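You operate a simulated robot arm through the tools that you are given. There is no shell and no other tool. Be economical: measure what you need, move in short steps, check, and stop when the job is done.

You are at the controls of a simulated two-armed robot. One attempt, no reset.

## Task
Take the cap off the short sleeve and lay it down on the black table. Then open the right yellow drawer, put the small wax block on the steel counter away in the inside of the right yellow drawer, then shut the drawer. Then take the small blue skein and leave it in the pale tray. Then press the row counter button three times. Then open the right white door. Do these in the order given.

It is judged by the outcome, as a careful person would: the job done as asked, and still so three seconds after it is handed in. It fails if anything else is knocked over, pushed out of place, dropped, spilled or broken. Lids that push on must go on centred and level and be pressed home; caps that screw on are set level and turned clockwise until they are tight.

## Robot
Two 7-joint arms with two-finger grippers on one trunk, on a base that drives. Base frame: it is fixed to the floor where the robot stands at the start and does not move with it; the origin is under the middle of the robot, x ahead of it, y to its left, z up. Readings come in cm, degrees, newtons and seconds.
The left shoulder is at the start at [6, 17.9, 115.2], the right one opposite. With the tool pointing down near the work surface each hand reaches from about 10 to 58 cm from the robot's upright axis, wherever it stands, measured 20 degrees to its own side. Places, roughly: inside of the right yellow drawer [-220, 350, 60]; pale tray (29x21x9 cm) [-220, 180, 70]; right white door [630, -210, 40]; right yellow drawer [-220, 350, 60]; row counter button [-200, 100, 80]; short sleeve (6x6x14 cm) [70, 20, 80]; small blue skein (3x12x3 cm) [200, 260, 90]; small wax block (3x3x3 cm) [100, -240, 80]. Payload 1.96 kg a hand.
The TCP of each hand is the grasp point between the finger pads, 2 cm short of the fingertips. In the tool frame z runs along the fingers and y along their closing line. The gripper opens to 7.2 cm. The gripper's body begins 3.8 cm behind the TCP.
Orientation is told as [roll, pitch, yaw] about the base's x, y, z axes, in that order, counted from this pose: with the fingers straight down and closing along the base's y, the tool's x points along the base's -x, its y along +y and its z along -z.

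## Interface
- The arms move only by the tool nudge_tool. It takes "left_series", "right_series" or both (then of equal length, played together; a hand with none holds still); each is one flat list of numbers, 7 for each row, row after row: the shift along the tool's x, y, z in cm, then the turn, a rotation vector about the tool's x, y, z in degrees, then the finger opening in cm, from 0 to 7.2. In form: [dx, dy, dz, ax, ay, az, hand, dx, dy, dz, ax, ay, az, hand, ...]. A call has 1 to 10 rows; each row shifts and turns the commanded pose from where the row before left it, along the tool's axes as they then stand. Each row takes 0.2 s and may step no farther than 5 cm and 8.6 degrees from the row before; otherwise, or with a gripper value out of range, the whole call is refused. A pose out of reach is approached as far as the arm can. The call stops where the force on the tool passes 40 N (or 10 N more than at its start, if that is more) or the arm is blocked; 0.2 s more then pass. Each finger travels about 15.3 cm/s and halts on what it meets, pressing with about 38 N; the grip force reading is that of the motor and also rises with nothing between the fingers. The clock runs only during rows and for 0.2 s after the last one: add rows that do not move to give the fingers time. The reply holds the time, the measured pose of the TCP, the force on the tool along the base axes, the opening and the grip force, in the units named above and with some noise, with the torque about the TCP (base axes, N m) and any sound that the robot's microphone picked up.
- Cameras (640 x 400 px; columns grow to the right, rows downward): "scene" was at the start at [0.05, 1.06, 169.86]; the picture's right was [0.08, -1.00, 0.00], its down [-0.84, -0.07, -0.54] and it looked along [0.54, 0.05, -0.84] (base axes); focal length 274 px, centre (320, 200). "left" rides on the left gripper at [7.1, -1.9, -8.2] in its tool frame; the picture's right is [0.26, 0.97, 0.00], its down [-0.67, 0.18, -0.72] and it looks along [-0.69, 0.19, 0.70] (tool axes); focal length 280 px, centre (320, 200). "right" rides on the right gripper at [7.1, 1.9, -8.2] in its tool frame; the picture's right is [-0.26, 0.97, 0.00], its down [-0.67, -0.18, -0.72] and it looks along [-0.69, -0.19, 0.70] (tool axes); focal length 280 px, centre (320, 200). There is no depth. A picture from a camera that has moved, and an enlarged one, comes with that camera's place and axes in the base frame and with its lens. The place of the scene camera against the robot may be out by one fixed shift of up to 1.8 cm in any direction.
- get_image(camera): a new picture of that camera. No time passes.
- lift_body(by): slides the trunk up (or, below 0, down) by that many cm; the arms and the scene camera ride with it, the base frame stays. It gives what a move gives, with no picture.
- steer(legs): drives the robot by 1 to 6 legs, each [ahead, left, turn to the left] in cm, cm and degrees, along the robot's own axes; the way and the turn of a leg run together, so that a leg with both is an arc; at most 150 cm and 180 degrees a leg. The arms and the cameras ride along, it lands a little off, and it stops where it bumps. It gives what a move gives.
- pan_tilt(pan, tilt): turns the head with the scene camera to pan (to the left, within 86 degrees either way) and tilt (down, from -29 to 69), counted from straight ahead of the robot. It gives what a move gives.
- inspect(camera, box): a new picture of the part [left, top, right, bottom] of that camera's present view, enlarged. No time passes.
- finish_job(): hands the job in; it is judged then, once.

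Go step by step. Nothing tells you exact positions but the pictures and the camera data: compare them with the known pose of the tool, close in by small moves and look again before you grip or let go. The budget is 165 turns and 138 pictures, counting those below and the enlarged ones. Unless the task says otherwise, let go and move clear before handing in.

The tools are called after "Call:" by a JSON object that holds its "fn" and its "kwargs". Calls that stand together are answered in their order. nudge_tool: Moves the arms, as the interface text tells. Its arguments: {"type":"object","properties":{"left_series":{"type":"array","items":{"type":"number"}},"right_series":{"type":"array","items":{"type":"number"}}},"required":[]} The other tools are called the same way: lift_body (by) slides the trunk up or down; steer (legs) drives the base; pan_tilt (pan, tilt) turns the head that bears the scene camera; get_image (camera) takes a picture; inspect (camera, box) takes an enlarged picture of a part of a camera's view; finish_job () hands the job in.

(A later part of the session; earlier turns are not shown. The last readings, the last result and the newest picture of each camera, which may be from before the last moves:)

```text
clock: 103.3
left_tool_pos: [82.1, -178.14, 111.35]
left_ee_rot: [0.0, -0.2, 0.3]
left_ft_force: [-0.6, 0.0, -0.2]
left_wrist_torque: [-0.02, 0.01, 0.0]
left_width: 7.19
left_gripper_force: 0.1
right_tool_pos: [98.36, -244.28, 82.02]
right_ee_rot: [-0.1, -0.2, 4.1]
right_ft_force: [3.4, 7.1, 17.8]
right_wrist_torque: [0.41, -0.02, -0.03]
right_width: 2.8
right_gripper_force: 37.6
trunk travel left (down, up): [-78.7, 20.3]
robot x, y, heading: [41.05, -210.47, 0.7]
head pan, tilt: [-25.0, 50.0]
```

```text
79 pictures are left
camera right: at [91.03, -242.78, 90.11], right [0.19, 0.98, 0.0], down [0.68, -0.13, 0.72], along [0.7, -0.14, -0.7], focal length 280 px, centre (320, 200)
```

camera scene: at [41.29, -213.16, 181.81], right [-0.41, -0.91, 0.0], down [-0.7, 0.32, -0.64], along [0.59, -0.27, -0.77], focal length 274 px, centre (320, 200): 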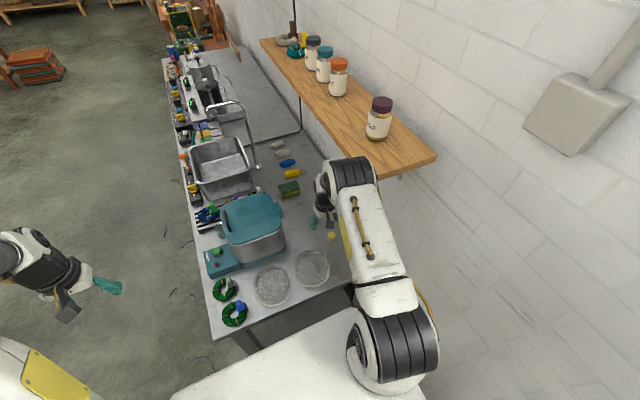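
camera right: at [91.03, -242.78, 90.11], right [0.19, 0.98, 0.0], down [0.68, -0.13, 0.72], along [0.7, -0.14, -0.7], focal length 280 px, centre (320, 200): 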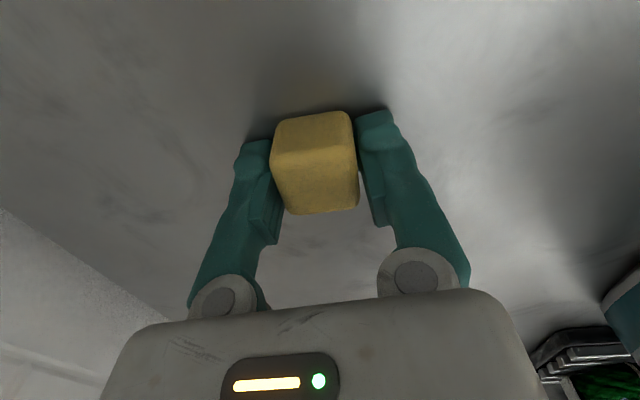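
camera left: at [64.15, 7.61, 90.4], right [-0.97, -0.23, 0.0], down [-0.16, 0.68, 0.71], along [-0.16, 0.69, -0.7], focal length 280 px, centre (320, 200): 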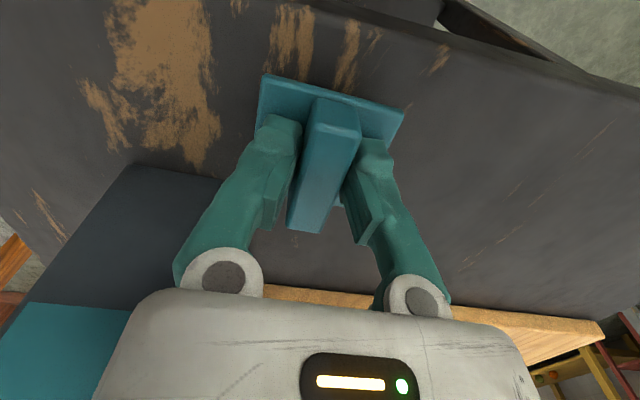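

Gripped (2.8 cm). Lift clear and retract.

Call:
{"fn": "nudge_tool", "kwargs": {"right_series": [0, 0, -1, 0, 0, 0, 2, 0, 0, -4, 0, 0, 0, 2, 0, 0, -4, 0, 0, 0, 2, 0, 0, -4, 0, 0, 0, 2, 0, 0, -4, 0, 0, 0, 2, 0, 0, -4, 0, 0, 0, 2, 0, 0, -4, 0, 0, 0, 2]}}

Call:
{"fn": "lift_body", "kwargs": {"by": 12}}

Call:
{"fn": "nudge_tool", "kwargs": {"right_series": [2, 3.9, 0, 0, 0, 0, 2, 2, 3.9, 0, 0, 0, 0, 2, 2, 3.9, 0, 0, 0, 0, 2, 2, 3.9, 0, 0, 0, 0, 2, 2, 3.9, 0, 0, 0, 0, 2, 2, 3.9, 0, 0, 0, 0, 2, 2, 3.4, 0, 0, 0, 0, 2]}}

Call:
{"fn": "get_image", "kwargs": {"camera": "right"}}

```text
clock: 105.0
left_tool_pos: [82.21, -178.2, 111.27]
left_ee_rot: [0.2, -0.1, 0.4]
left_ft_force: [1.3, 0.7, 0.7]
left_wrist_torque: [0.01, 0.01, 0.03]
left_width: 7.2
left_gripper_force: 0.0
right_tool_pos: [98.13, -244.42, 99.71]
right_ee_rot: [-0.1, -0.2, 4.1]
right_ft_force: [0.5, 0.5, -0.2]
right_wrist_torque: [0.03, -0.03, 0.0]
right_width: 2.78
right_gripper_force: 38.1
right hand out of reach, approached as far as the arm can: row 6, 7
trunk travel left (down, up): [-78.7, 20.3]
robot x, y, heading: [41.11, -210.46, 0.6]
head pan, tilt: [-25.0, 50.0]
```

```text
clock: 106.5
left_tool_pos: [82.93, -175.66, 122.21]
left_ee_rot: [-1.1, 0.4, 0.9]
left_ft_force: [1.0, 0.4, -0.3]
left_wrist_torque: [-0.03, 0.0, 0.01]
left_width: 7.19
left_gripper_force: 0.1
right_tool_pos: [98.58, -240.17, 110.32]
right_ee_rot: [0.3, 2.3, 5.7]
right_ft_force: [-0.1, 0.0, 0.0]
right_wrist_torque: [-0.03, -0.01, 0.01]
right_width: 2.81
right_gripper_force: 38.3
trunk travel left (down, up): [-90.7, 8.3]
robot x, y, heading: [41.7, -210.11, 1.0]
head pan, tilt: [-25.0, 50.0]
```

```text
clock: 108.0
left_tool_pos: [82.27, -178.23, 123.2]
left_ee_rot: [0.0, 0.0, 0.4]
left_ft_force: [0.2, 0.2, -0.3]
left_wrist_torque: [-0.01, -0.01, -0.03]
left_width: 7.2
left_gripper_force: 0.0
right_tool_pos: [81.96, -218.58, 111.76]
right_ee_rot: [-0.2, -0.1, 4.1]
right_ft_force: [0.2, -0.7, -0.2]
right_wrist_torque: [-0.02, 0.0, 0.0]
right_width: 2.81
right_gripper_force: 37.7
trunk travel left (down, up): [-90.7, 8.3]
robot x, y, heading: [41.01, -209.99, 0.5]
head pan, tilt: [-25.0, 50.0]
```

```text
78 pictures are left
camera right: at [74.79, -216.99, 119.81], right [0.19, 0.98, 0.0], down [0.68, -0.13, 0.72], along [0.7, -0.14, -0.7], focal length 280 px, centre (320, 200)
```

right: 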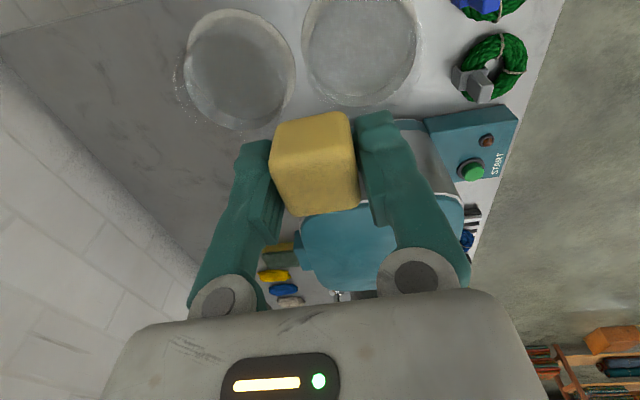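

Block in hand. Moving away from the counter and turning to look toward the far left side.

Call:
{"fn": "steer", "kwargs": {"legs": [[-25, 20, 0], [0, 60, 0], [0, 0, 130]]}}

Call:
{"fn": "pan_tilt", "kwargs": {"pan": 0, "tilt": 25}}

Call:
{"fn": "get_image", "kwargs": {"camera": "scene"}}

```text
clock: 118.6
left_tool_pos: [-36.06, -121.43, 123.39]
left_ee_rot: [0.1, -0.2, 131.9]
left_ft_force: [-0.9, -0.2, 0.2]
left_wrist_torque: [0.0, 0.03, -0.02]
left_width: 7.19
left_gripper_force: 0.0
right_tool_pos: [-5.61, -94.92, 111.56]
right_ee_rot: [-0.1, -0.1, 135.6]
right_ft_force: [-0.2, -0.8, -0.7]
right_wrist_torque: [-0.01, 0.04, 0.02]
right_width: 2.8
right_gripper_force: 38.4
trunk travel left (down, up): [-90.7, 8.3]
robot x, y, heading: [14.93, -130.71, 132.1]
head pan, tilt: [-25.0, 50.0]
```

```text
clock: 119.5
left_tool_pos: [-36.01, -121.32, 123.22]
left_ee_rot: [0.1, -0.1, 132.0]
left_ft_force: [0.4, -0.4, 0.4]
left_wrist_torque: [-0.02, -0.02, 0.03]
left_width: 7.19
left_gripper_force: 0.1
right_tool_pos: [-5.53, -94.95, 111.71]
right_ee_rot: [-0.1, -0.1, 135.6]
right_ft_force: [-0.1, 0.0, -0.4]
right_wrist_torque: [-0.01, -0.03, 0.01]
right_width: 2.79
right_gripper_force: 38.1
trunk travel left (down, up): [-90.7, 8.3]
robot x, y, heading: [15.09, -130.67, 132.4]
head pan, tilt: [0.0, 25.0]
```

```text
77 pictures are left
camera scene: at [12.13, -128.04, 185.55], right [0.74, 0.67, 0.0], down [0.28, -0.31, -0.91], along [-0.61, 0.67, -0.42], focal length 274 px, centre (320, 200)
```

scene: 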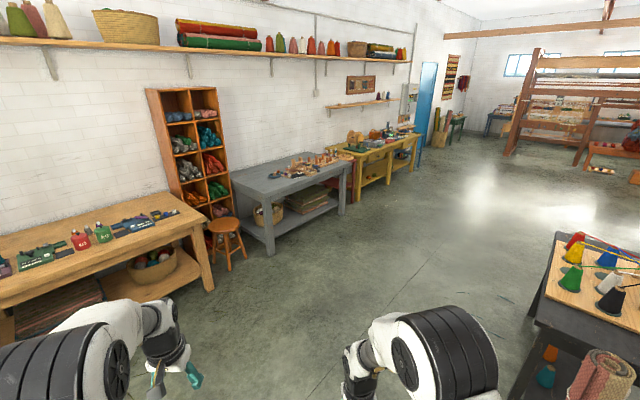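

Path is clear along the left side. Driving to in front of the yellow table.

Call:
{"fn": "steer", "kwargs": {"legs": [[0, 0, -27.5], [150, 0, 0], [150, 0, 0], [150, 0, 0], [38, 0, 0], [0, 0, 75.3]]}}

Call:
{"fn": "pan_tilt", "kwargs": {"pan": 0, "tilt": 40}}

Call:
{"fn": "get_image", "kwargs": {"camera": "scene"}}

```text
clock: 147.6
left_tool_pos: [-152.58, 307.38, 123.18]
left_ee_rot: [0.0, -0.1, -179.3]
left_ft_force: [0.3, 0.0, 0.0]
left_wrist_torque: [0.02, 0.03, -0.01]
left_width: 7.2
left_gripper_force: 0.1
right_tool_pos: [-152.67, 347.92, 111.65]
right_ee_rot: [-0.1, -0.1, -175.5]
right_ft_force: [-0.2, -0.2, -0.4]
right_wrist_torque: [0.01, 0.02, 0.02]
right_width: 2.81
right_gripper_force: 38.1
trunk travel left (down, up): [-90.7, 8.3]
robot x, y, heading: [-111.65, 339.82, -178.8]
head pan, tilt: [0.0, 25.0]
```

```text
clock: 148.4
left_tool_pos: [-152.55, 307.51, 123.25]
left_ee_rot: [0.2, -0.1, -179.2]
left_ft_force: [-1.1, 0.4, 0.0]
left_wrist_torque: [0.0, 0.0, -0.03]
left_width: 7.21
left_gripper_force: 0.0
right_tool_pos: [-152.62, 347.68, 111.68]
right_ee_rot: [-0.1, -0.1, -175.5]
right_ft_force: [0.9, 0.6, -0.6]
right_wrist_torque: [0.0, 0.01, 0.0]
right_width: 2.8
right_gripper_force: 38.4
trunk travel left (down, up): [-90.7, 8.3]
robot x, y, heading: [-111.68, 340.12, -178.8]
head pan, tilt: [0.0, 40.0]
```

```text
76 pictures are left
camera scene: at [-115.23, 340.14, 183.23], right [-0.02, 1.0, 0.0], down [0.64, 0.01, -0.77], along [-0.77, -0.01, -0.64], focal length 274 px, centre (320, 200)
```

scene: 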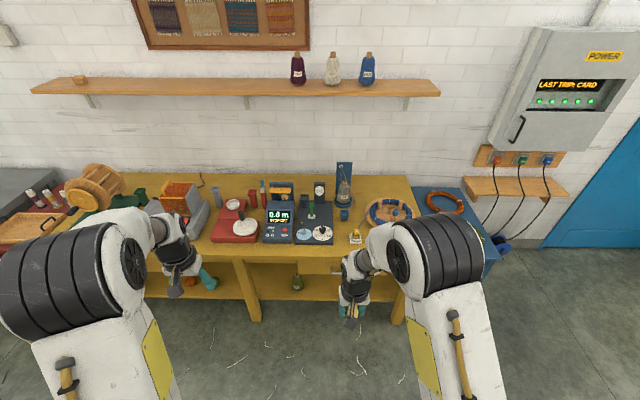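

Call:
{"fn": "inspect", "kwargs": {"camera": "scene", "box": [190, 180, 450, 342]}}

Call:
{"fn": "get_image", "kwargs": {"camera": "right"}}

```text
2.46 times, centred on (320, 261) of scene
camera zoom: at [-115.23, 340.14, 183.23], right [-0.02, 1.0, 0.0], down [0.64, 0.01, -0.77], along [-0.77, -0.01, -0.64], focal length 675 px, centre (320, 50)
```

zoom: 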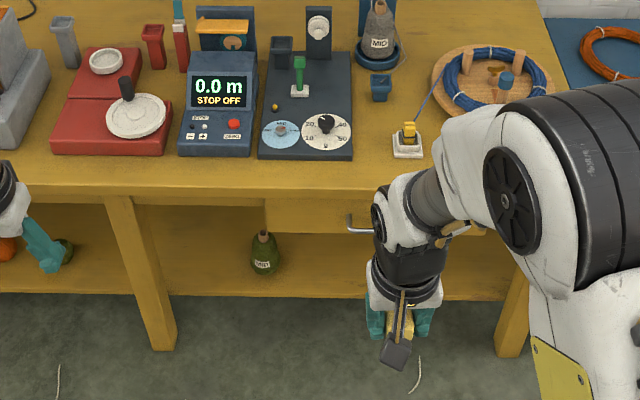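

```text
74 pictures are left
camera right: at [-145.38, 346.38, 119.82], right [-0.18, -0.98, 0.0], down [-0.69, 0.13, 0.72], along [-0.7, 0.13, -0.7], focal length 280 px, centre (320, 200)
```

right: 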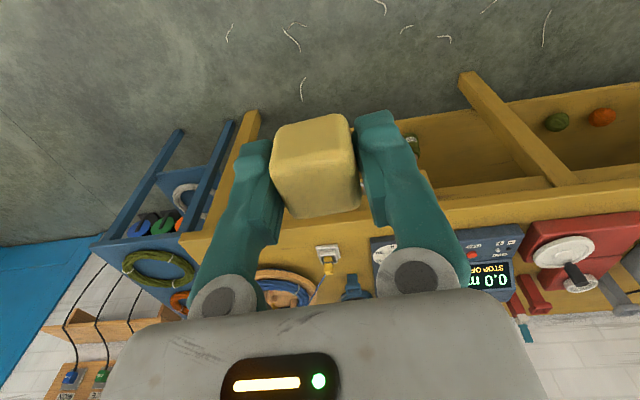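

The right drawer has a horizontal bar handle at about y 346–374. I'll reposition so the left hand faces it, retract the right hand with the block, and lower the trunk.

Call:
{"fn": "nudge_tool", "kwargs": {"right_series": [3, 0, -3, 0, 0, 0, 2, 3, 0, -3, 0, 0, 0, 2, 3, -3, -2, 0, 0, 0, 2, 3, -3, -2, 0, 0, 0, 2]}}

Call:
{"fn": "steer", "kwargs": {"legs": [[20, -32, 0]]}}

Call:
{"fn": "lift_body", "kwargs": {"by": -20}}

Call:
{"fn": "pan_tilt", "kwargs": {"pan": 15, "tilt": 45}}

Call:
{"fn": "get_image", "kwargs": {"camera": "scene"}}

Call:
{"fn": "get_image", "kwargs": {"camera": "left"}}

```text
clock: 149.4
left_tool_pos: [-152.35, 307.54, 123.42]
left_ee_rot: [0.0, -0.2, -179.1]
left_ft_force: [0.5, 0.3, 0.6]
left_wrist_torque: [-0.04, 0.03, -0.01]
left_width: 7.21
left_gripper_force: 0.1
right_tool_pos: [-140.94, 354.82, 121.8]
right_ee_rot: [-0.1, -0.2, -175.4]
right_ft_force: [0.4, 0.4, -1.2]
right_wrist_torque: [0.0, -0.02, 0.03]
right_width: 2.81
right_gripper_force: 38.1
right hand out of reach, approached as far as the arm can: row 4
trunk travel left (down, up): [-90.7, 8.3]
robot x, y, heading: [-111.81, 339.7, -179.0]
head pan, tilt: [0.0, 40.0]
```

```text
clock: 151.8
left_tool_pos: [-173.43, 339.54, 123.27]
left_ee_rot: [0.0, -0.1, -179.5]
left_ft_force: [0.2, 0.2, -0.2]
left_wrist_torque: [0.01, 0.02, -0.01]
left_width: 7.2
left_gripper_force: 0.1
right_tool_pos: [-161.83, 386.6, 121.67]
right_ee_rot: [-0.2, -0.1, -175.8]
right_ft_force: [-0.3, -0.3, -0.4]
right_wrist_torque: [0.02, 0.02, 0.0]
right_width: 2.81
right_gripper_force: 37.9
trunk travel left (down, up): [-90.7, 8.3]
robot x, y, heading: [-132.48, 371.66, -179.1]
head pan, tilt: [0.0, 40.0]
```

```text
clock: 154.0
left_tool_pos: [-173.39, 339.44, 103.25]
left_ee_rot: [0.1, -0.1, -179.5]
left_ft_force: [0.0, 0.5, 0.2]
left_wrist_torque: [0.04, 0.01, 0.0]
left_width: 7.21
left_gripper_force: 0.0
right_tool_pos: [-161.78, 386.7, 101.8]
right_ee_rot: [-0.1, 0.0, -175.8]
right_ft_force: [-0.1, 1.1, -0.6]
right_wrist_torque: [0.04, 0.0, -0.02]
right_width: 2.8
right_gripper_force: 38.3
trunk travel left (down, up): [-70.7, 28.3]
robot x, y, heading: [-132.45, 371.63, -179.2]
head pan, tilt: [0.0, 40.0]
```

```text
clock: 154.7
left_tool_pos: [-173.4, 339.59, 103.31]
left_ee_rot: [0.0, -0.1, -179.5]
left_ft_force: [-0.3, -0.1, -0.2]
left_wrist_torque: [0.02, -0.01, -0.01]
left_width: 7.2
left_gripper_force: 0.1
right_tool_pos: [-161.94, 386.7, 101.71]
right_ee_rot: [-0.1, -0.1, -175.8]
right_ft_force: [-0.6, -0.7, 0.2]
right_wrist_torque: [0.01, 0.0, 0.02]
right_width: 2.8
right_gripper_force: 38.5
trunk travel left (down, up): [-70.7, 28.3]
robot x, y, heading: [-132.51, 371.84, -179.1]
head pan, tilt: [15.0, 45.0]
```

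```text
73 pictures are left
camera scene: at [-135.28, 370.04, 162.5], right [-0.27, 0.96, 0.0], down [0.68, 0.19, -0.71], along [-0.68, -0.19, -0.71], focal length 274 px, centre (320, 200)
```

scene: 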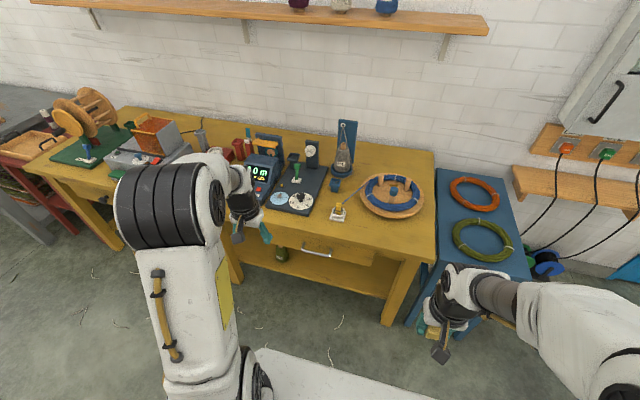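

```text
72 pictures are left
camera left: at [-166.33, 341.7, 111.45], right [0.27, -0.96, 0.0], down [-0.67, -0.19, 0.72], along [-0.69, -0.19, -0.7], focal length 280 px, centre (320, 200)
```

left: 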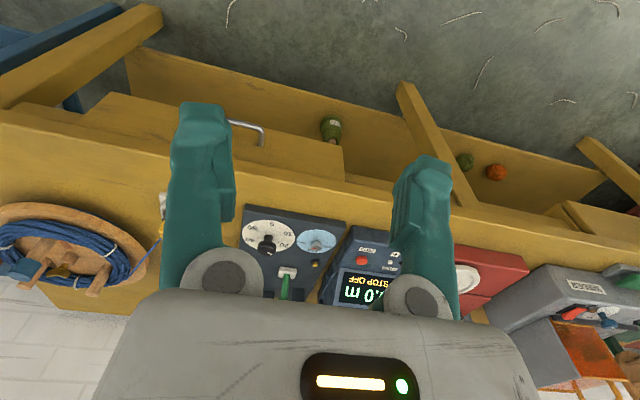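

Call:
{"fn": "inspect", "kwargs": {"camera": "scene", "box": [250, 215, 410, 315]}}

```text
4.00 times, centred on (330, 265) of scene
camera zoom: at [-135.28, 370.04, 162.5], right [-0.27, 0.96, 0.0], down [0.68, 0.19, -0.71], along [-0.68, -0.19, -0.71], focal length 1097 px, centre (280, -60)
```

zoom: 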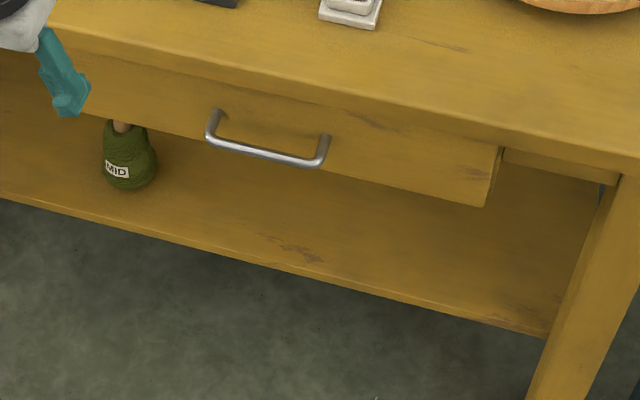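

Handle bar triangulates to x≈−197.7, y 345–357, z≈64.7. Turning the left hand so it closes across the bar and tilting the fingers forward.

Call:
{"fn": "nudge_tool", "kwargs": {"left_series": [0, 0, 0, 0, 0, 8.5, 5, 0, 0, 0, 0, 0, 8.5, 5, 0, 0, 0, 0, 0, 8.5, 5, 0, 0, 0, 0, 0, 8.5, 5, 0, 0, 0, 0, 0, 8.5, 5, 0, 0, 0, 0, 0, 8.5, 5, 0, 0, 0, 0, 0, 8.5, 5, 0, 0, 0, 0, 0, 8.5, 5, 0, 0, 0, 0, 0, 8.5, 5, 0, 0, 0, 0, 0, 8.5, 5]}}

Call:
{"fn": "nudge_tool", "kwargs": {"left_series": [0, 0, 0, 0, 0, 4.5, 5, 0, 0, 0, -7.5, 0, 0, 5, 0, 0, 0, -7.5, 0, 0, 5, 0, 0, 0, -7.5, 0, 0, 5, 0, 0, 0, -7.5, 0, 0, 5, 0, 0, 0, -7.5, 0, 0, 5, 0, 0, 0, -7.5, 0, 0, 5, 0, 0, 0, -7.5, 0, 0, 5, 0, 0, 0, -7.5, 0, 0, 5]}}

Call:
{"fn": "get_image", "kwargs": {"camera": "scene"}}

```text
clock: 156.9
left_tool_pos: [-173.39, 339.67, 103.22]
left_ee_rot: [0.1, 0.1, 95.2]
left_ft_force: [-0.8, 0.2, -0.9]
left_wrist_torque: [0.02, -0.01, 0.03]
left_width: 5.0
left_gripper_force: 0.0
right_tool_pos: [-161.91, 386.62, 101.63]
right_ee_rot: [0.0, 0.0, -175.8]
right_ft_force: [-0.5, 0.4, 0.6]
right_wrist_torque: [-0.05, 0.0, 0.01]
right_width: 2.81
right_gripper_force: 37.9
trunk travel left (down, up): [-70.7, 28.3]
robot x, y, heading: [-132.47, 371.34, -179.2]
head pan, tilt: [15.0, 45.0]
```

```text
clock: 158.9
left_tool_pos: [-173.41, 339.48, 103.27]
left_ee_rot: [60.3, 0.0, 91.1]
left_ft_force: [0.7, -0.9, -0.1]
left_wrist_torque: [0.0, 0.0, -0.03]
left_width: 4.99
left_gripper_force: 0.1
right_tool_pos: [-161.81, 386.67, 101.73]
right_ee_rot: [-0.2, 0.0, -175.8]
right_ft_force: [-0.5, 0.5, -0.4]
right_wrist_torque: [-0.01, 0.0, 0.02]
right_width: 2.84
right_gripper_force: 38.3
trunk travel left (down, up): [-70.7, 28.3]
robot x, y, heading: [-132.29, 371.89, -179.1]
head pan, tilt: [15.0, 45.0]
```

```text
70 pictures are left
camera scene: at [-135.19, 369.87, 162.5], right [-0.27, 0.96, 0.0], down [0.68, 0.19, -0.71], along [-0.68, -0.19, -0.71], focal length 274 px, centre (320, 200)
```

scene: 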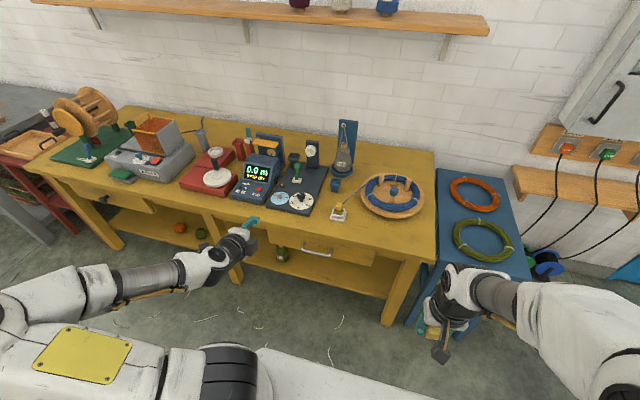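

Good pose. Lower the trunk (raising the right hand), then go to a pre-grasp in front of the handle.

Call:
{"fn": "nudge_tool", "kwargs": {"right_series": [0, 0, -4, 0, 0, 0, 2, 0, 0, -4, 0, 0, 0, 2, 0, 0, -4, 0, 0, 0, 2, 0, 0, -3, 0, 0, 0, 2]}}

Call:
{"fn": "lift_body", "kwargs": {"by": -18}}

Call:
{"fn": "nudge_tool", "kwargs": {"left_series": [-1.92, -0.95, 3.85, 0, 0, 0, 5, -1.92, -0.95, 3.85, 0, 0, 0, 5, -1.92, -0.95, 3.85, 0, 0, 0, 5, -1.92, -0.95, 3.85, 0, 0, 0, 5, -1.92, -0.95, 3.85, 0, 0, 0, 5, -1.92, -0.95, 3.85, 0, 0, 0, 5, 0, 0, 0, 0, 0, 0, 5]}}

Call:
{"fn": "get_image", "kwargs": {"camera": "left"}}

Call:
{"fn": "get_image", "kwargs": {"camera": "scene"}}

```text
clock: 159.9
left_tool_pos: [-173.29, 339.49, 103.21]
left_ee_rot: [60.1, 0.1, 90.9]
left_ft_force: [0.3, 0.5, -0.5]
left_wrist_torque: [0.01, -0.02, -0.01]
left_width: 5.01
left_gripper_force: 0.0
right_tool_pos: [-161.92, 386.91, 109.13]
right_ee_rot: [-0.1, -0.1, -175.9]
right_ft_force: [-0.1, -0.8, -0.3]
right_wrist_torque: [0.01, -0.01, 0.03]
right_width: 2.8
right_gripper_force: 37.9
right hand out of reach, approached as far as the arm can: row 2, 3, 4
trunk travel left (down, up): [-70.7, 28.3]
robot x, y, heading: [-132.59, 371.45, -179.2]
head pan, tilt: [15.0, 45.0]
```

```text
clock: 161.9
left_tool_pos: [-173.49, 339.49, 85.33]
left_ee_rot: [60.1, 0.1, 91.0]
left_ft_force: [0.5, 0.3, 0.4]
left_wrist_torque: [-0.01, 0.02, -0.01]
left_width: 5.0
left_gripper_force: 0.0
right_tool_pos: [-162.11, 386.98, 91.2]
right_ee_rot: [0.0, -0.2, -175.9]
right_ft_force: [-0.1, -0.7, 0.0]
right_wrist_torque: [0.0, 0.01, 0.02]
right_width: 2.78
right_gripper_force: 37.9
trunk travel left (down, up): [-52.7, 46.3]
robot x, y, heading: [-132.33, 372.19, -179.2]
head pan, tilt: [15.0, 45.0]
```

```text
clock: 163.5
left_tool_pos: [-191.06, 350.7, 68.85]
left_ee_rot: [60.0, 0.0, 90.9]
left_ft_force: [1.1, -0.2, -0.3]
left_wrist_torque: [0.0, 0.0, 0.03]
left_width: 4.99
left_gripper_force: 0.0
right_tool_pos: [-162.05, 386.87, 91.32]
right_ee_rot: [-0.1, -0.1, -175.8]
right_ft_force: [0.7, -0.1, 0.1]
right_wrist_torque: [0.0, 0.0, -0.01]
right_width: 2.81
right_gripper_force: 38.0
trunk travel left (down, up): [-52.7, 46.3]
robot x, y, heading: [-132.69, 371.66, -179.2]
head pan, tilt: [15.0, 45.0]
```

```text
69 pictures are left
camera left: at [-182.76, 343.81, 71.33], right [-0.48, -0.27, 0.84], down [0.52, 0.68, 0.51], along [-0.71, 0.68, -0.19], focal length 280 px, centre (320, 200)
```

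left: 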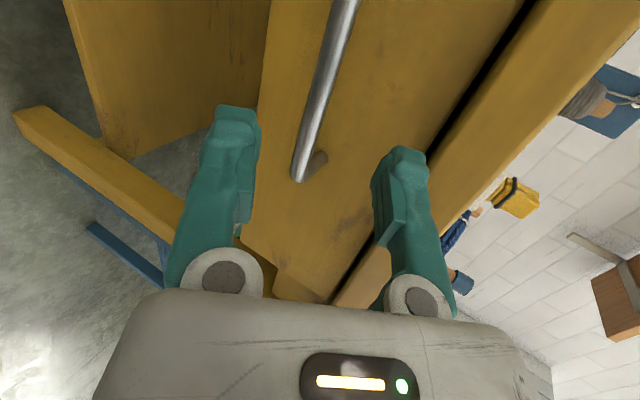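

```text
68 pictures are left
camera scene: at [-135.21, 369.99, 144.5], right [-0.27, 0.96, 0.0], down [0.68, 0.19, -0.71], along [-0.68, -0.19, -0.71], focal length 274 px, centre (320, 200)
```

scene: 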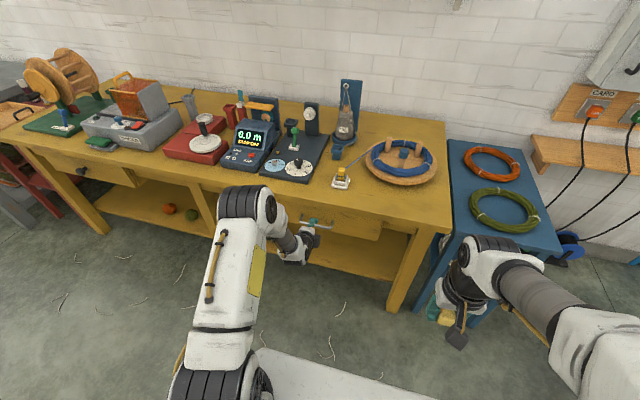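

The bar crosses just on the finger axis. Advance 6.8 cm and grip.

Call:
{"fn": "nudge_tool", "kwargs": {"left_series": [0, 0, 3.4, 0, 0, 0, 5, 0, 0, 3.4, 0, 0, 0, 5, 0, 0, 0, 0, 0, 0, 5, 0, 0, 0, 0, 0, 0, 2.5, 0, 0, 0, 0, 0, 0, 0, 0, 0, 0, 0, 0, 0, 0, 0, 0, 0, 0, 0, 0, 0]}}

Call:
{"fn": "get_image", "kwargs": {"camera": "left"}}

```text
clock: 165.1
left_tool_pos: [-196.73, 350.38, 65.43]
left_ee_rot: [60.1, 0.0, 90.9]
left_ft_force: [-0.9, -0.7, 0.9]
left_wrist_torque: [-0.05, 0.04, -0.07]
left_width: 0.6
left_gripper_force: 30.3
right_tool_pos: [-161.98, 386.93, 91.21]
right_ee_rot: [-0.2, -0.1, -175.8]
right_ft_force: [0.2, 0.7, -0.6]
right_wrist_torque: [0.0, 0.01, -0.02]
right_width: 2.81
right_gripper_force: 37.6
trunk travel left (down, up): [-52.7, 46.3]
robot x, y, heading: [-132.27, 371.85, -179.3]
head pan, tilt: [15.0, 45.0]
```

```text
67 pictures are left
camera left: at [-188.44, 343.65, 67.9], right [-0.48, -0.27, 0.84], down [0.52, 0.68, 0.51], along [-0.71, 0.68, -0.19], focal length 280 px, centre (320, 200)
```

left: 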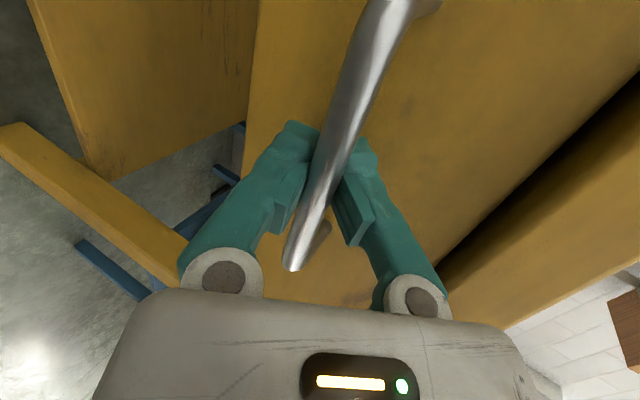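

Gripped. Pull straight back along +x.

Call:
{"fn": "nudge_tool", "kwargs": {"left_series": [0, -0.5, -0.87, 0, 0, 0, 0, 0, -1, -1.73, 0, 0, 0, 0, 0, -1, -1.73, 0, 0, 0, 0, 0, -1, -1.73, 0, 0, 0, 0, 0, -1, -1.73, 0, 0, 0, 0, 0, -1, -1.73, 0, 0, 0, 0, 0, -1, -1.73, 0, 0, 0, 0, 0, 0, 0, 0, 0, 0, 0]}}

Call:
{"fn": "get_image", "kwargs": {"camera": "scene"}}

```text
clock: 166.9
left_tool_pos: [-183.61, 350.42, 65.39]
left_ee_rot: [60.2, 0.0, 91.2]
left_ft_force: [0.0, -27.6, 14.5]
left_wrist_torque: [-0.11, 0.0, 0.02]
left_width: 0.6
left_gripper_force: 30.6
right_tool_pos: [-161.92, 386.81, 91.3]
right_ee_rot: [-0.2, -0.2, -175.7]
right_ft_force: [-0.5, -0.9, -0.7]
right_wrist_torque: [0.01, -0.01, -0.05]
right_width: 2.8
right_gripper_force: 37.9
trunk travel left (down, up): [-52.7, 46.3]
robot x, y, heading: [-132.82, 371.94, -179.0]
head pan, tilt: [15.0, 45.0]
```

```text
66 pictures are left
camera scene: at [-135.08, 369.73, 144.51], right [-0.27, 0.96, 0.0], down [0.68, 0.19, -0.71], along [-0.68, -0.19, -0.71], focal length 274 px, centre (320, 200)
```

scene: 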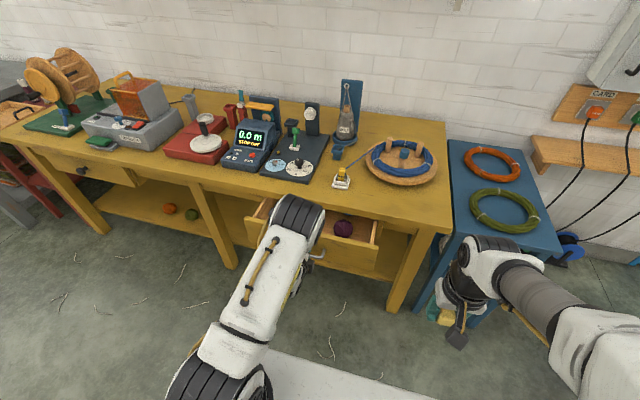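

Drawer is open ~13 cm. Pull a bit more, then release the left hand.

Call:
{"fn": "nudge_tool", "kwargs": {"left_series": [0, -1, -1.73, 0, 0, 0, 0, 0, -1, -1.73, 0, 0, 0, 0, 0, 0, 0, 0, 0, 0, 0]}}

Call:
{"fn": "get_image", "kwargs": {"camera": "left"}}

```text
clock: 167.7
left_tool_pos: [-179.63, 351.49, 65.24]
left_ee_rot: [59.9, -0.1, 90.5]
left_ft_force: [-1.0, 0.6, 0.1]
left_wrist_torque: [-0.02, 0.01, 0.0]
left_width: 0.0
left_gripper_force: 29.7
right_tool_pos: [-161.99, 387.14, 91.19]
right_ee_rot: [0.0, 0.0, -175.9]
right_ft_force: [-0.6, 0.9, 0.2]
right_wrist_torque: [-0.07, -0.02, 0.0]
right_width: 2.78
right_gripper_force: 38.5
trunk travel left (down, up): [-52.7, 46.3]
robot x, y, heading: [-132.66, 372.18, -179.5]
head pan, tilt: [15.0, 45.0]
```

```text
65 pictures are left
camera left: at [-171.59, 344.59, 67.71], right [-0.48, -0.27, 0.83], down [0.52, 0.68, 0.52], along [-0.7, 0.68, -0.19], focal length 280 px, centre (320, 200)
```

left: 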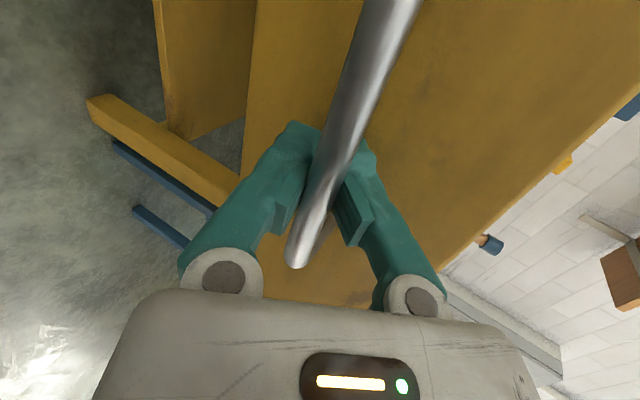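

Fingers slipped near the end of travel; open, back off and look.

Call:
{"fn": "nudge_tool", "kwargs": {"left_series": [0, 0, 0, 0, 0, 0, 3, 0, 0, 0, 0, 0, 0, 5, 0, 0, -3, 0, 0, 0, 5, 0, -2, -3, 0, 0, 0, 5, -4, -2, 0, 0, 0, 0, 5, 0, 0, 0, 0, 0, 0, 5]}}

Call:
{"fn": "get_image", "kwargs": {"camera": "scene"}}

```text
clock: 169.1
left_tool_pos: [-172.6, 355.03, 64.87]
left_ee_rot: [60.0, 0.0, 91.1]
left_ft_force: [0.1, -0.6, -0.3]
left_wrist_torque: [-0.01, 0.03, 0.03]
left_width: 5.0
left_gripper_force: 0.0
right_tool_pos: [-161.98, 386.77, 91.06]
right_ee_rot: [-0.1, -0.1, -175.7]
right_ft_force: [-0.1, -0.9, -0.3]
right_wrist_torque: [0.03, 0.02, 0.0]
right_width: 2.81
right_gripper_force: 37.8
trunk travel left (down, up): [-52.7, 46.3]
robot x, y, heading: [-132.63, 371.79, -179.2]
head pan, tilt: [15.0, 45.0]
```

```text
64 pictures are left
camera scene: at [-135.28, 369.95, 144.5], right [-0.27, 0.96, 0.0], down [0.68, 0.19, -0.71], along [-0.68, -0.19, -0.71], focal length 274 px, centre (320, 200)
```

scene: 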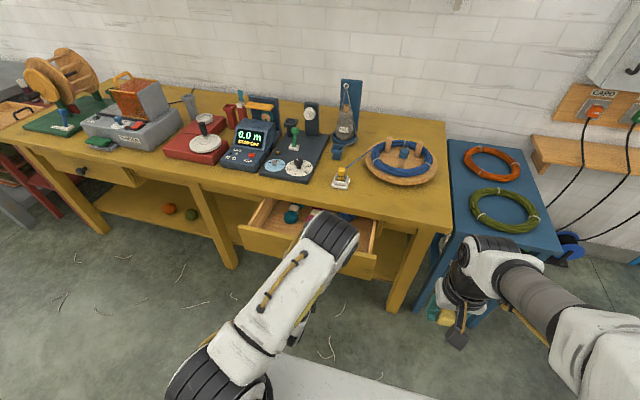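

Drawer is well open. Move the left hand off to the left so I can see inside.

Call:
{"fn": "nudge_tool", "kwargs": {"left_series": [0, -1, -1.73, 0, 0, 0, 5, 4, 0, 0, 0, 0, 0, 5, 4, 0, 0, 0, 0, 0, 5, 4.5, 0, 0, 0, 0, 0, 5, 4.5, 0, 0, 0, 0, 0, 5, 4.5, 0, 0, 0, 0, 0, 5, 4.5, 0, 0, 0, 0, 0, 5, 4.5, 0, 0, 0, 0, 0, 5]}}

Call:
{"fn": "get_image", "kwargs": {"camera": "scene"}}

Call:
{"fn": "inspect", "kwargs": {"camera": "scene", "box": [220, 180, 396, 290]}}

```text
clock: 170.9
left_tool_pos: [-170.06, 324.52, 64.95]
left_ee_rot: [60.1, 0.1, 91.1]
left_ft_force: [0.0, -0.3, 0.3]
left_wrist_torque: [0.02, 0.03, -0.02]
left_width: 4.99
left_gripper_force: 0.1
right_tool_pos: [-161.99, 386.83, 91.1]
right_ee_rot: [-0.2, -0.1, -175.8]
right_ft_force: [0.8, 0.1, -1.1]
right_wrist_torque: [0.0, -0.01, -0.02]
right_width: 2.81
right_gripper_force: 37.4
trunk travel left (down, up): [-52.7, 46.3]
robot x, y, heading: [-132.45, 371.68, -179.3]
head pan, tilt: [15.0, 45.0]
```

```text
63 pictures are left
camera scene: at [-135.26, 369.92, 144.5], right [-0.27, 0.96, 0.0], down [0.68, 0.19, -0.71], along [-0.68, -0.19, -0.71], focal length 274 px, centre (320, 200)
```

scene: 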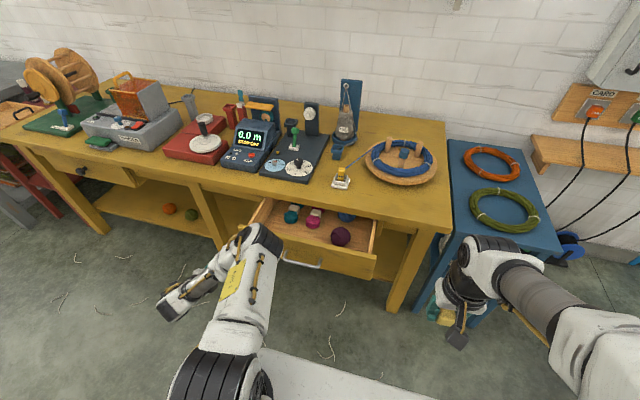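

```text
3.64 times, centred on (308, 235) of scene
camera zoom: at [-135.26, 369.92, 144.5], right [-0.27, 0.96, 0.0], down [0.68, 0.19, -0.71], along [-0.68, -0.19, -0.71], focal length 997 px, centre (364, 73)
```

zoom: 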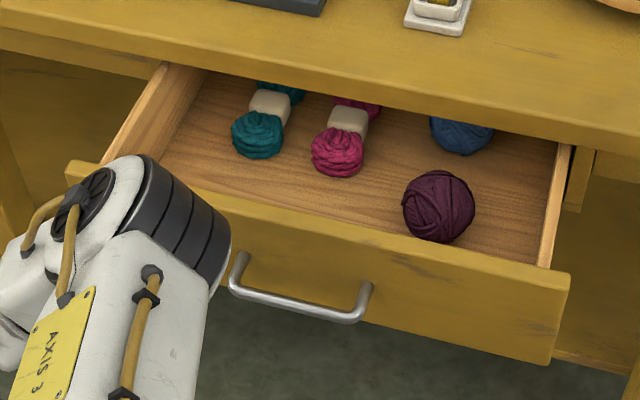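

Free floor in the drawer around (−193, 346). I'll shift the robot left and rotate the right hand 90° so its camera stays clear of the drawer front.

Call:
{"fn": "steer", "kwargs": {"legs": [[0, 37, 0], [6, 0, 0]]}}

Call:
{"fn": "nudge_tool", "kwargs": {"right_series": [0, 0, 0, 0, 0, -8.5, 2, 0, 0, 0, 0, 0, -8.5, 2, 0, 0, 0, 0, 0, -8.5, 2, 0, 0, 0, 0, 0, -8.5, 2, 0, 0, 0, 0, 0, -8.5, 2, 0, 0, 0, 0, 0, -8.5, 2, 0, 0, 0, 0, 0, -8.5, 2, 0, 0, 0, 0, 0, -8.5, 2, 0, 0, 0, 0, 0, -8.5, 2, 0, 0, 0, 0, 0, -8.5, 2]}}

Call:
{"fn": "pan_tilt", "kwargs": {"pan": -10, "tilt": 45}}

Call:
{"fn": "get_image", "kwargs": {"camera": "scene"}}

```text
clock: 173.9
left_tool_pos: [-175.95, 288.08, 64.96]
left_ee_rot: [60.0, 0.1, 90.8]
left_ft_force: [-0.5, 0.6, -0.7]
left_wrist_torque: [0.0, -0.02, 0.02]
left_width: 5.0
left_gripper_force: 0.1
right_tool_pos: [-167.79, 350.36, 91.13]
right_ee_rot: [-0.1, 0.0, -176.1]
right_ft_force: [-0.5, -0.7, 0.2]
right_wrist_torque: [-0.01, 0.03, -0.01]
right_width: 2.79
right_gripper_force: 38.1
trunk travel left (down, up): [-52.7, 46.3]
robot x, y, heading: [-138.38, 334.95, -179.7]
head pan, tilt: [15.0, 45.0]
```

```text
clock: 176.1
left_tool_pos: [-175.9, 288.25, 65.08]
left_ee_rot: [60.1, 0.1, 90.7]
left_ft_force: [-0.5, 0.1, -0.4]
left_wrist_torque: [-0.01, -0.02, 0.0]
left_width: 5.01
left_gripper_force: 0.0
right_tool_pos: [-167.54, 350.39, 91.04]
right_ee_rot: [-0.1, 0.0, -91.0]
right_ft_force: [-1.0, -0.1, -0.3]
right_wrist_torque: [-0.01, 0.0, 0.0]
right_width: 2.79
right_gripper_force: 38.0
trunk travel left (down, up): [-52.7, 46.3]
robot x, y, heading: [-138.09, 335.03, -179.6]
head pan, tilt: [15.0, 45.0]
```

```text
clock: 176.9
left_tool_pos: [-176.04, 288.12, 65.06]
left_ee_rot: [60.0, 0.1, 90.8]
left_ft_force: [-0.3, 0.3, -0.2]
left_wrist_torque: [-0.01, 0.05, 0.02]
left_width: 4.98
left_gripper_force: 0.1
right_tool_pos: [-167.57, 350.32, 91.2]
right_ee_rot: [-0.2, 0.1, -91.1]
right_ft_force: [0.7, -0.3, 0.3]
right_wrist_torque: [0.01, -0.01, -0.03]
right_width: 2.78
right_gripper_force: 37.7
trunk travel left (down, up): [-52.7, 46.3]
robot x, y, heading: [-138.05, 334.91, -179.9]
head pan, tilt: [-10.0, 45.0]
```

```text
61 pictures are left
camera scene: at [-141.12, 336.79, 144.5], right [0.17, 0.99, 0.0], down [0.7, -0.12, -0.71], along [-0.7, 0.12, -0.71], focal length 274 px, centre (320, 200)
```

scene: 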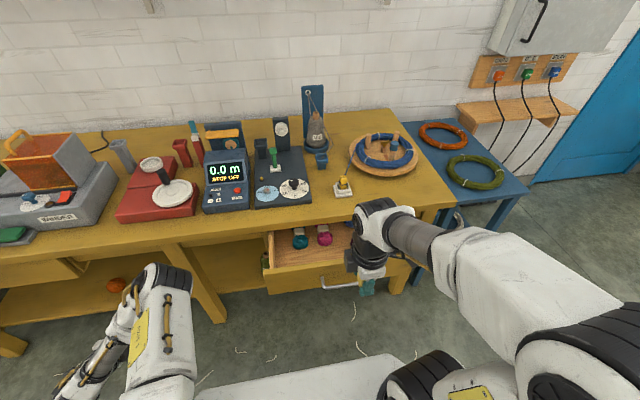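

Moving the right hand over the drawer opening.

Call:
{"fn": "nudge_tool", "kwargs": {"right_series": [-0.63, -4.2, 0, 0, 0, 0, 2, -0.63, -4.2, 0, 0, 0, 0, 2, -0.63, -4.2, 0, 0, 0, 0, 2, -0.63, -4.2, 0, 0, 0, 0, 2, -0.63, -4.2, 0, 0, 0, 0, 2, -0.63, -4.2, 0, 0, 0, 0, 2, 0, 0, 0, 0, 0, 0, 2]}}

Call:
{"fn": "get_image", "kwargs": {"camera": "right"}}

Call:
{"fn": "inspect", "kwargs": {"camera": "scene", "box": [220, 150, 476, 310]}}

```text
clock: 178.6
left_tool_pos: [-175.88, 288.12, 65.12]
left_ee_rot: [60.1, 0.2, 90.8]
left_ft_force: [0.4, -0.3, -0.3]
left_wrist_torque: [0.05, 0.04, 0.0]
left_width: 4.99
left_gripper_force: 0.1
right_tool_pos: [-181.97, 348.54, 89.84]
right_ee_rot: [-0.3, 0.1, -91.0]
right_ft_force: [-1.0, 0.0, -0.3]
right_wrist_torque: [0.01, -0.01, 0.0]
right_width: 2.81
right_gripper_force: 38.3
right hand out of reach, approached as far as the arm can: row 3, 4, 5, 6
trunk travel left (down, up): [-52.7, 46.3]
robot x, y, heading: [-138.05, 334.55, -179.4]
head pan, tilt: [-10.0, 45.0]
```

```text
60 pictures are left
camera right: at [-179.81, 355.65, 97.94], right [0.96, -0.28, -0.01], down [-0.19, -0.67, 0.72], along [-0.21, -0.69, -0.7], focal length 280 px, centre (320, 200)
```

right: 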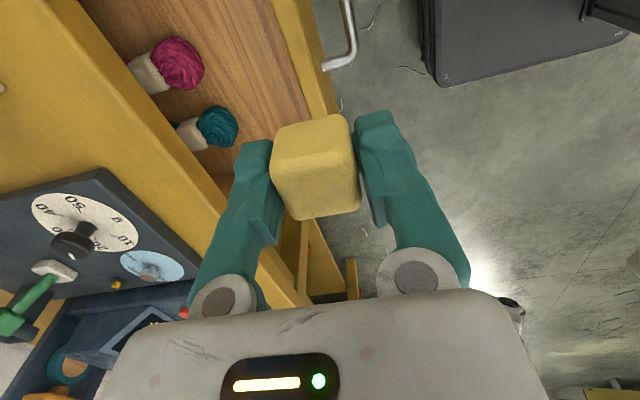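

```text
2.50 times, centred on (348, 230) of scene
camera zoom: at [-141.14, 336.79, 144.5], right [0.17, 0.99, 0.0], down [0.7, -0.12, -0.71], along [-0.7, 0.12, -0.71], focal length 685 px, centre (250, 125)
```

zoom: 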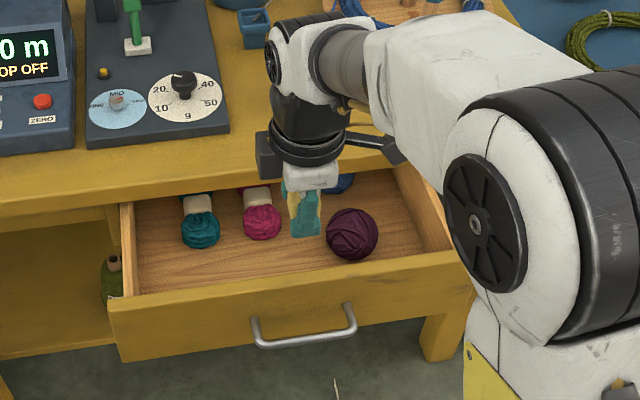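

Reach is short; drive 6 cm closer and raise the trunk a bit.

Call:
{"fn": "steer", "kwargs": {"legs": [[6, 0, 0]]}}

Call:
{"fn": "lift_body", "kwargs": {"by": 10}}

Call:
{"fn": "nudge_tool", "kwargs": {"right_series": [0, 0, 2, 0, 0, 0, 2, 0, 0, 3, 0, 0, 0, 2, 0, 0, 0, 0, 0, 0, 2]}}

```text
clock: 179.5
left_tool_pos: [-182.1, 288.08, 64.84]
left_ee_rot: [59.9, 0.0, 90.6]
left_ft_force: [-0.2, 1.0, 0.4]
left_wrist_torque: [0.03, 0.01, -0.01]
left_width: 4.99
left_gripper_force: 0.1
right_tool_pos: [-188.21, 348.58, 89.8]
right_ee_rot: [-0.2, 0.1, -91.1]
right_ft_force: [-0.1, 0.1, -0.4]
right_wrist_torque: [0.02, 0.02, 0.0]
right_width: 2.8
right_gripper_force: 38.0
trunk travel left (down, up): [-52.7, 46.3]
robot x, y, heading: [-144.35, 334.86, -179.3]
head pan, tilt: [-10.0, 45.0]
```

```text
clock: 180.8
left_tool_pos: [-181.9, 288.06, 75.07]
left_ee_rot: [60.1, 0.1, 90.7]
left_ft_force: [0.4, 0.1, 0.3]
left_wrist_torque: [0.02, 0.05, 0.0]
left_width: 5.0
left_gripper_force: 0.1
right_tool_pos: [-188.05, 348.5, 99.71]
right_ee_rot: [-0.3, 0.1, -91.1]
right_ft_force: [0.3, 0.4, -0.4]
right_wrist_torque: [0.01, 0.05, 0.04]
right_width: 2.84
right_gripper_force: 38.6
trunk travel left (down, up): [-62.7, 36.3]
robot x, y, heading: [-144.6, 334.62, -179.3]
head pan, tilt: [-10.0, 45.0]
```

```text
clock: 181.7
left_tool_pos: [-182.05, 287.98, 74.98]
left_ee_rot: [60.1, 0.1, 90.7]
left_ft_force: [0.2, -0.3, 0.2]
left_wrist_torque: [0.0, 0.02, 0.01]
left_width: 4.99
left_gripper_force: 0.2
right_tool_pos: [-187.9, 348.48, 94.89]
right_ee_rot: [-0.3, 0.1, -91.1]
right_ft_force: [-0.1, 0.1, -0.2]
right_wrist_torque: [-0.01, -0.04, 0.02]
right_width: 2.76
right_gripper_force: 37.6
trunk travel left (down, up): [-62.7, 36.3]
robot x, y, heading: [-144.38, 335.02, -179.7]
head pan, tilt: [-10.0, 45.0]
```

Call:
{"fn": "nudge_tool", "kwargs": {"right_series": [0, 0, 4, 0, 0, 0, 2, -1, -2.5, 2, 0, 0, 0, 2, -1, -2.5, 2, 0, 0, 0, 2, 0, 0, 4, 0, 0, 0, 2, 0, 0, 0, 0, 0, 0, 2]}}

Call:
{"fn": "get_image", "kwargs": {"camera": "right"}}

Call:
{"fn": "inspect", "kwargs": {"camera": "scene", "box": [220, 150, 476, 310]}}

```text
clock: 182.8
left_tool_pos: [-182.02, 288.05, 74.8]
left_ee_rot: [60.1, 0.1, 90.7]
left_ft_force: [-0.4, 0.5, -0.2]
left_wrist_torque: [-0.01, 0.02, -0.03]
left_width: 5.01
left_gripper_force: 0.0
right_tool_pos: [-193.11, 346.61, 82.86]
right_ee_rot: [-0.5, 0.2, -91.0]
right_ft_force: [0.9, -0.5, -0.6]
right_wrist_torque: [0.0, -0.02, 0.0]
right_width: 2.8
right_gripper_force: 37.9
trunk travel left (down, up): [-62.7, 36.3]
robot x, y, heading: [-144.32, 334.81, -179.7]
head pan, tilt: [-10.0, 45.0]
```

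```text
58 pictures are left
camera right: at [-190.91, 353.77, 90.95], right [0.96, -0.28, -0.01], down [-0.19, -0.67, 0.72], along [-0.21, -0.69, -0.7], focal length 280 px, centre (320, 200)
```

right: 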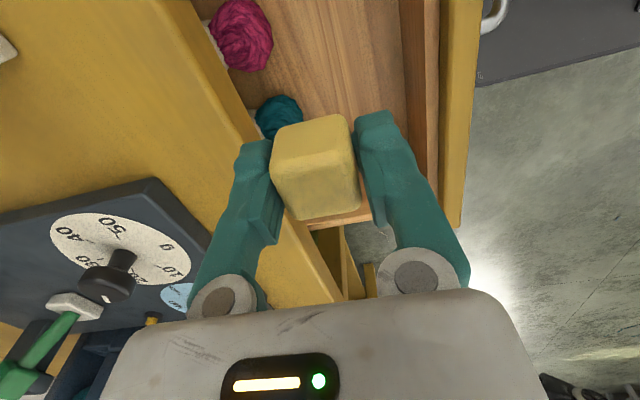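

```text
2.50 times, centred on (348, 230) of scene
camera zoom: at [-147.08, 336.72, 154.5], right [0.17, 0.99, 0.0], down [0.7, -0.12, -0.71], along [-0.7, 0.12, -0.71], focal length 685 px, centre (250, 125)
```

zoom: 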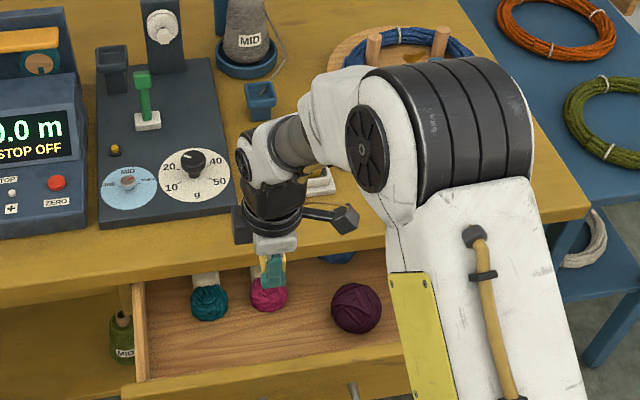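

The gap between table edge (x≈−196.4) and drawer front (≈−187) is narrow; centre at −191.8 and lower stepwise while checking clearance.

Call:
{"fn": "nudge_tool", "kwargs": {"right_series": [0, 1.3, 2, 0, 0, 0, 2, 0, 0, 3, 0, 0, 0, 2, 0, 0, 3, 0, 0, 0, 2, 0, 0, 0, 0, 0, 0, 2]}}

Call:
{"fn": "inspect", "kwargs": {"camera": "scene", "box": [240, 170, 400, 270]}}

Call:
{"fn": "get_image", "kwargs": {"camera": "right"}}

```text
clock: 183.8
left_tool_pos: [-181.96, 287.98, 74.88]
left_ee_rot: [60.2, 0.1, 90.7]
left_ft_force: [0.6, -0.6, 0.4]
left_wrist_torque: [0.01, -0.01, 0.01]
left_width: 5.0
left_gripper_force: 0.3
right_tool_pos: [-191.96, 346.69, 74.76]
right_ee_rot: [-0.5, 0.1, -91.0]
right_ft_force: [0.7, -0.3, 0.5]
right_wrist_torque: [-0.03, -0.03, 0.0]
right_width: 2.79
right_gripper_force: 38.0
trunk travel left (down, up): [-62.7, 36.3]
robot x, y, heading: [-144.09, 335.08, -179.6]
head pan, tilt: [-10.0, 45.0]
```

```text
4.00 times, centred on (320, 220) of scene
camera zoom: at [-147.11, 336.73, 154.5], right [0.17, 0.99, 0.0], down [0.7, -0.12, -0.71], along [-0.7, 0.12, -0.71], focal length 1097 px, centre (320, 120)
```

zoom: 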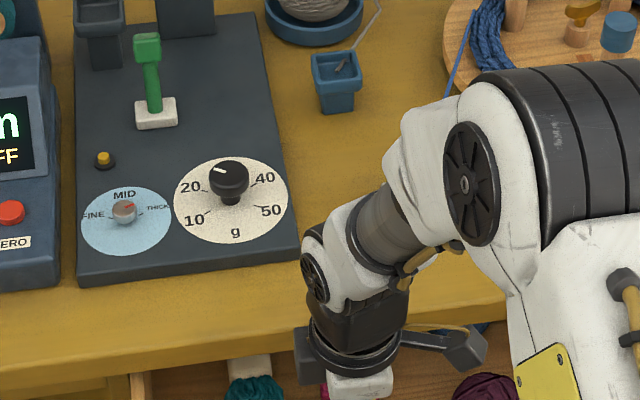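

```text
55 pictures are left
camera right: at [-189.78, 353.74, 82.95], right [0.96, -0.28, -0.01], down [-0.19, -0.67, 0.72], along [-0.21, -0.69, -0.7], focal length 280 px, centre (320, 200)
```

right: 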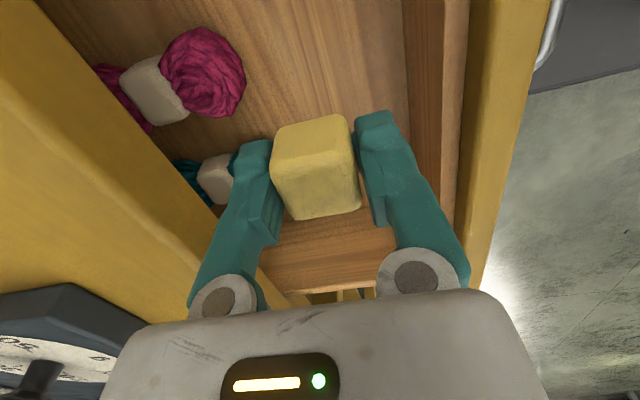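

The hand is slim enough to go inside. Continue lowering carefully.

Call:
{"fn": "nudge_tool", "kwargs": {"right_series": [0, 0, 2, 0, 0, 0, 2, 0, 0, 2, 0, 0, 0, 2, 0, 0, 2, 0, 0, 0, 2, 0, 0, 1, 0, 0, 0, 2, 0, 0, 0, 0, 0, 0, 2]}}

Call:
{"fn": "inspect", "kwargs": {"camera": "scene", "box": [240, 180, 400, 280]}}

Call:
{"fn": "get_image", "kwargs": {"camera": "right"}}

```text
clock: 185.1
left_tool_pos: [-182.06, 288.11, 74.92]
left_ee_rot: [60.1, 0.1, 90.7]
left_ft_force: [-0.9, 0.4, 0.0]
left_wrist_torque: [-0.04, 0.01, -0.01]
left_width: 4.98
left_gripper_force: 0.0
right_tool_pos: [-191.88, 346.6, 67.87]
right_ee_rot: [-0.4, 0.1, -91.0]
right_ft_force: [0.1, 0.6, 0.1]
right_wrist_torque: [-0.01, -0.01, -0.03]
right_width: 2.76
right_gripper_force: 38.6
trunk travel left (down, up): [-62.7, 36.3]
robot x, y, heading: [-144.1, 335.03, -179.6]
head pan, tilt: [-10.0, 45.0]
```

```text
4.00 times, centred on (320, 230) of scene
camera zoom: at [-147.14, 336.75, 154.5], right [0.17, 0.99, 0.0], down [0.7, -0.12, -0.71], along [-0.7, 0.12, -0.71], focal length 1097 px, centre (320, 80)
```

zoom: 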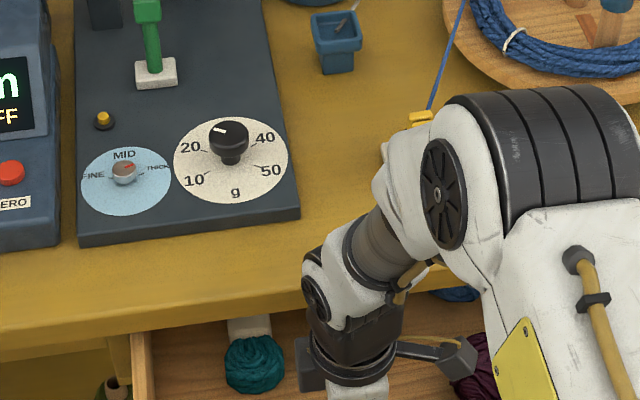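

```text
53 pictures are left
camera right: at [-189.74, 353.72, 75.99], right [0.96, -0.28, -0.01], down [-0.19, -0.67, 0.72], along [-0.21, -0.69, -0.7], focal length 280 px, centre (320, 200)
```

right: 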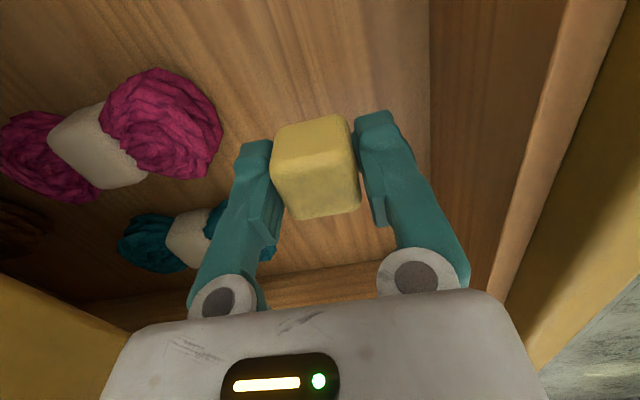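

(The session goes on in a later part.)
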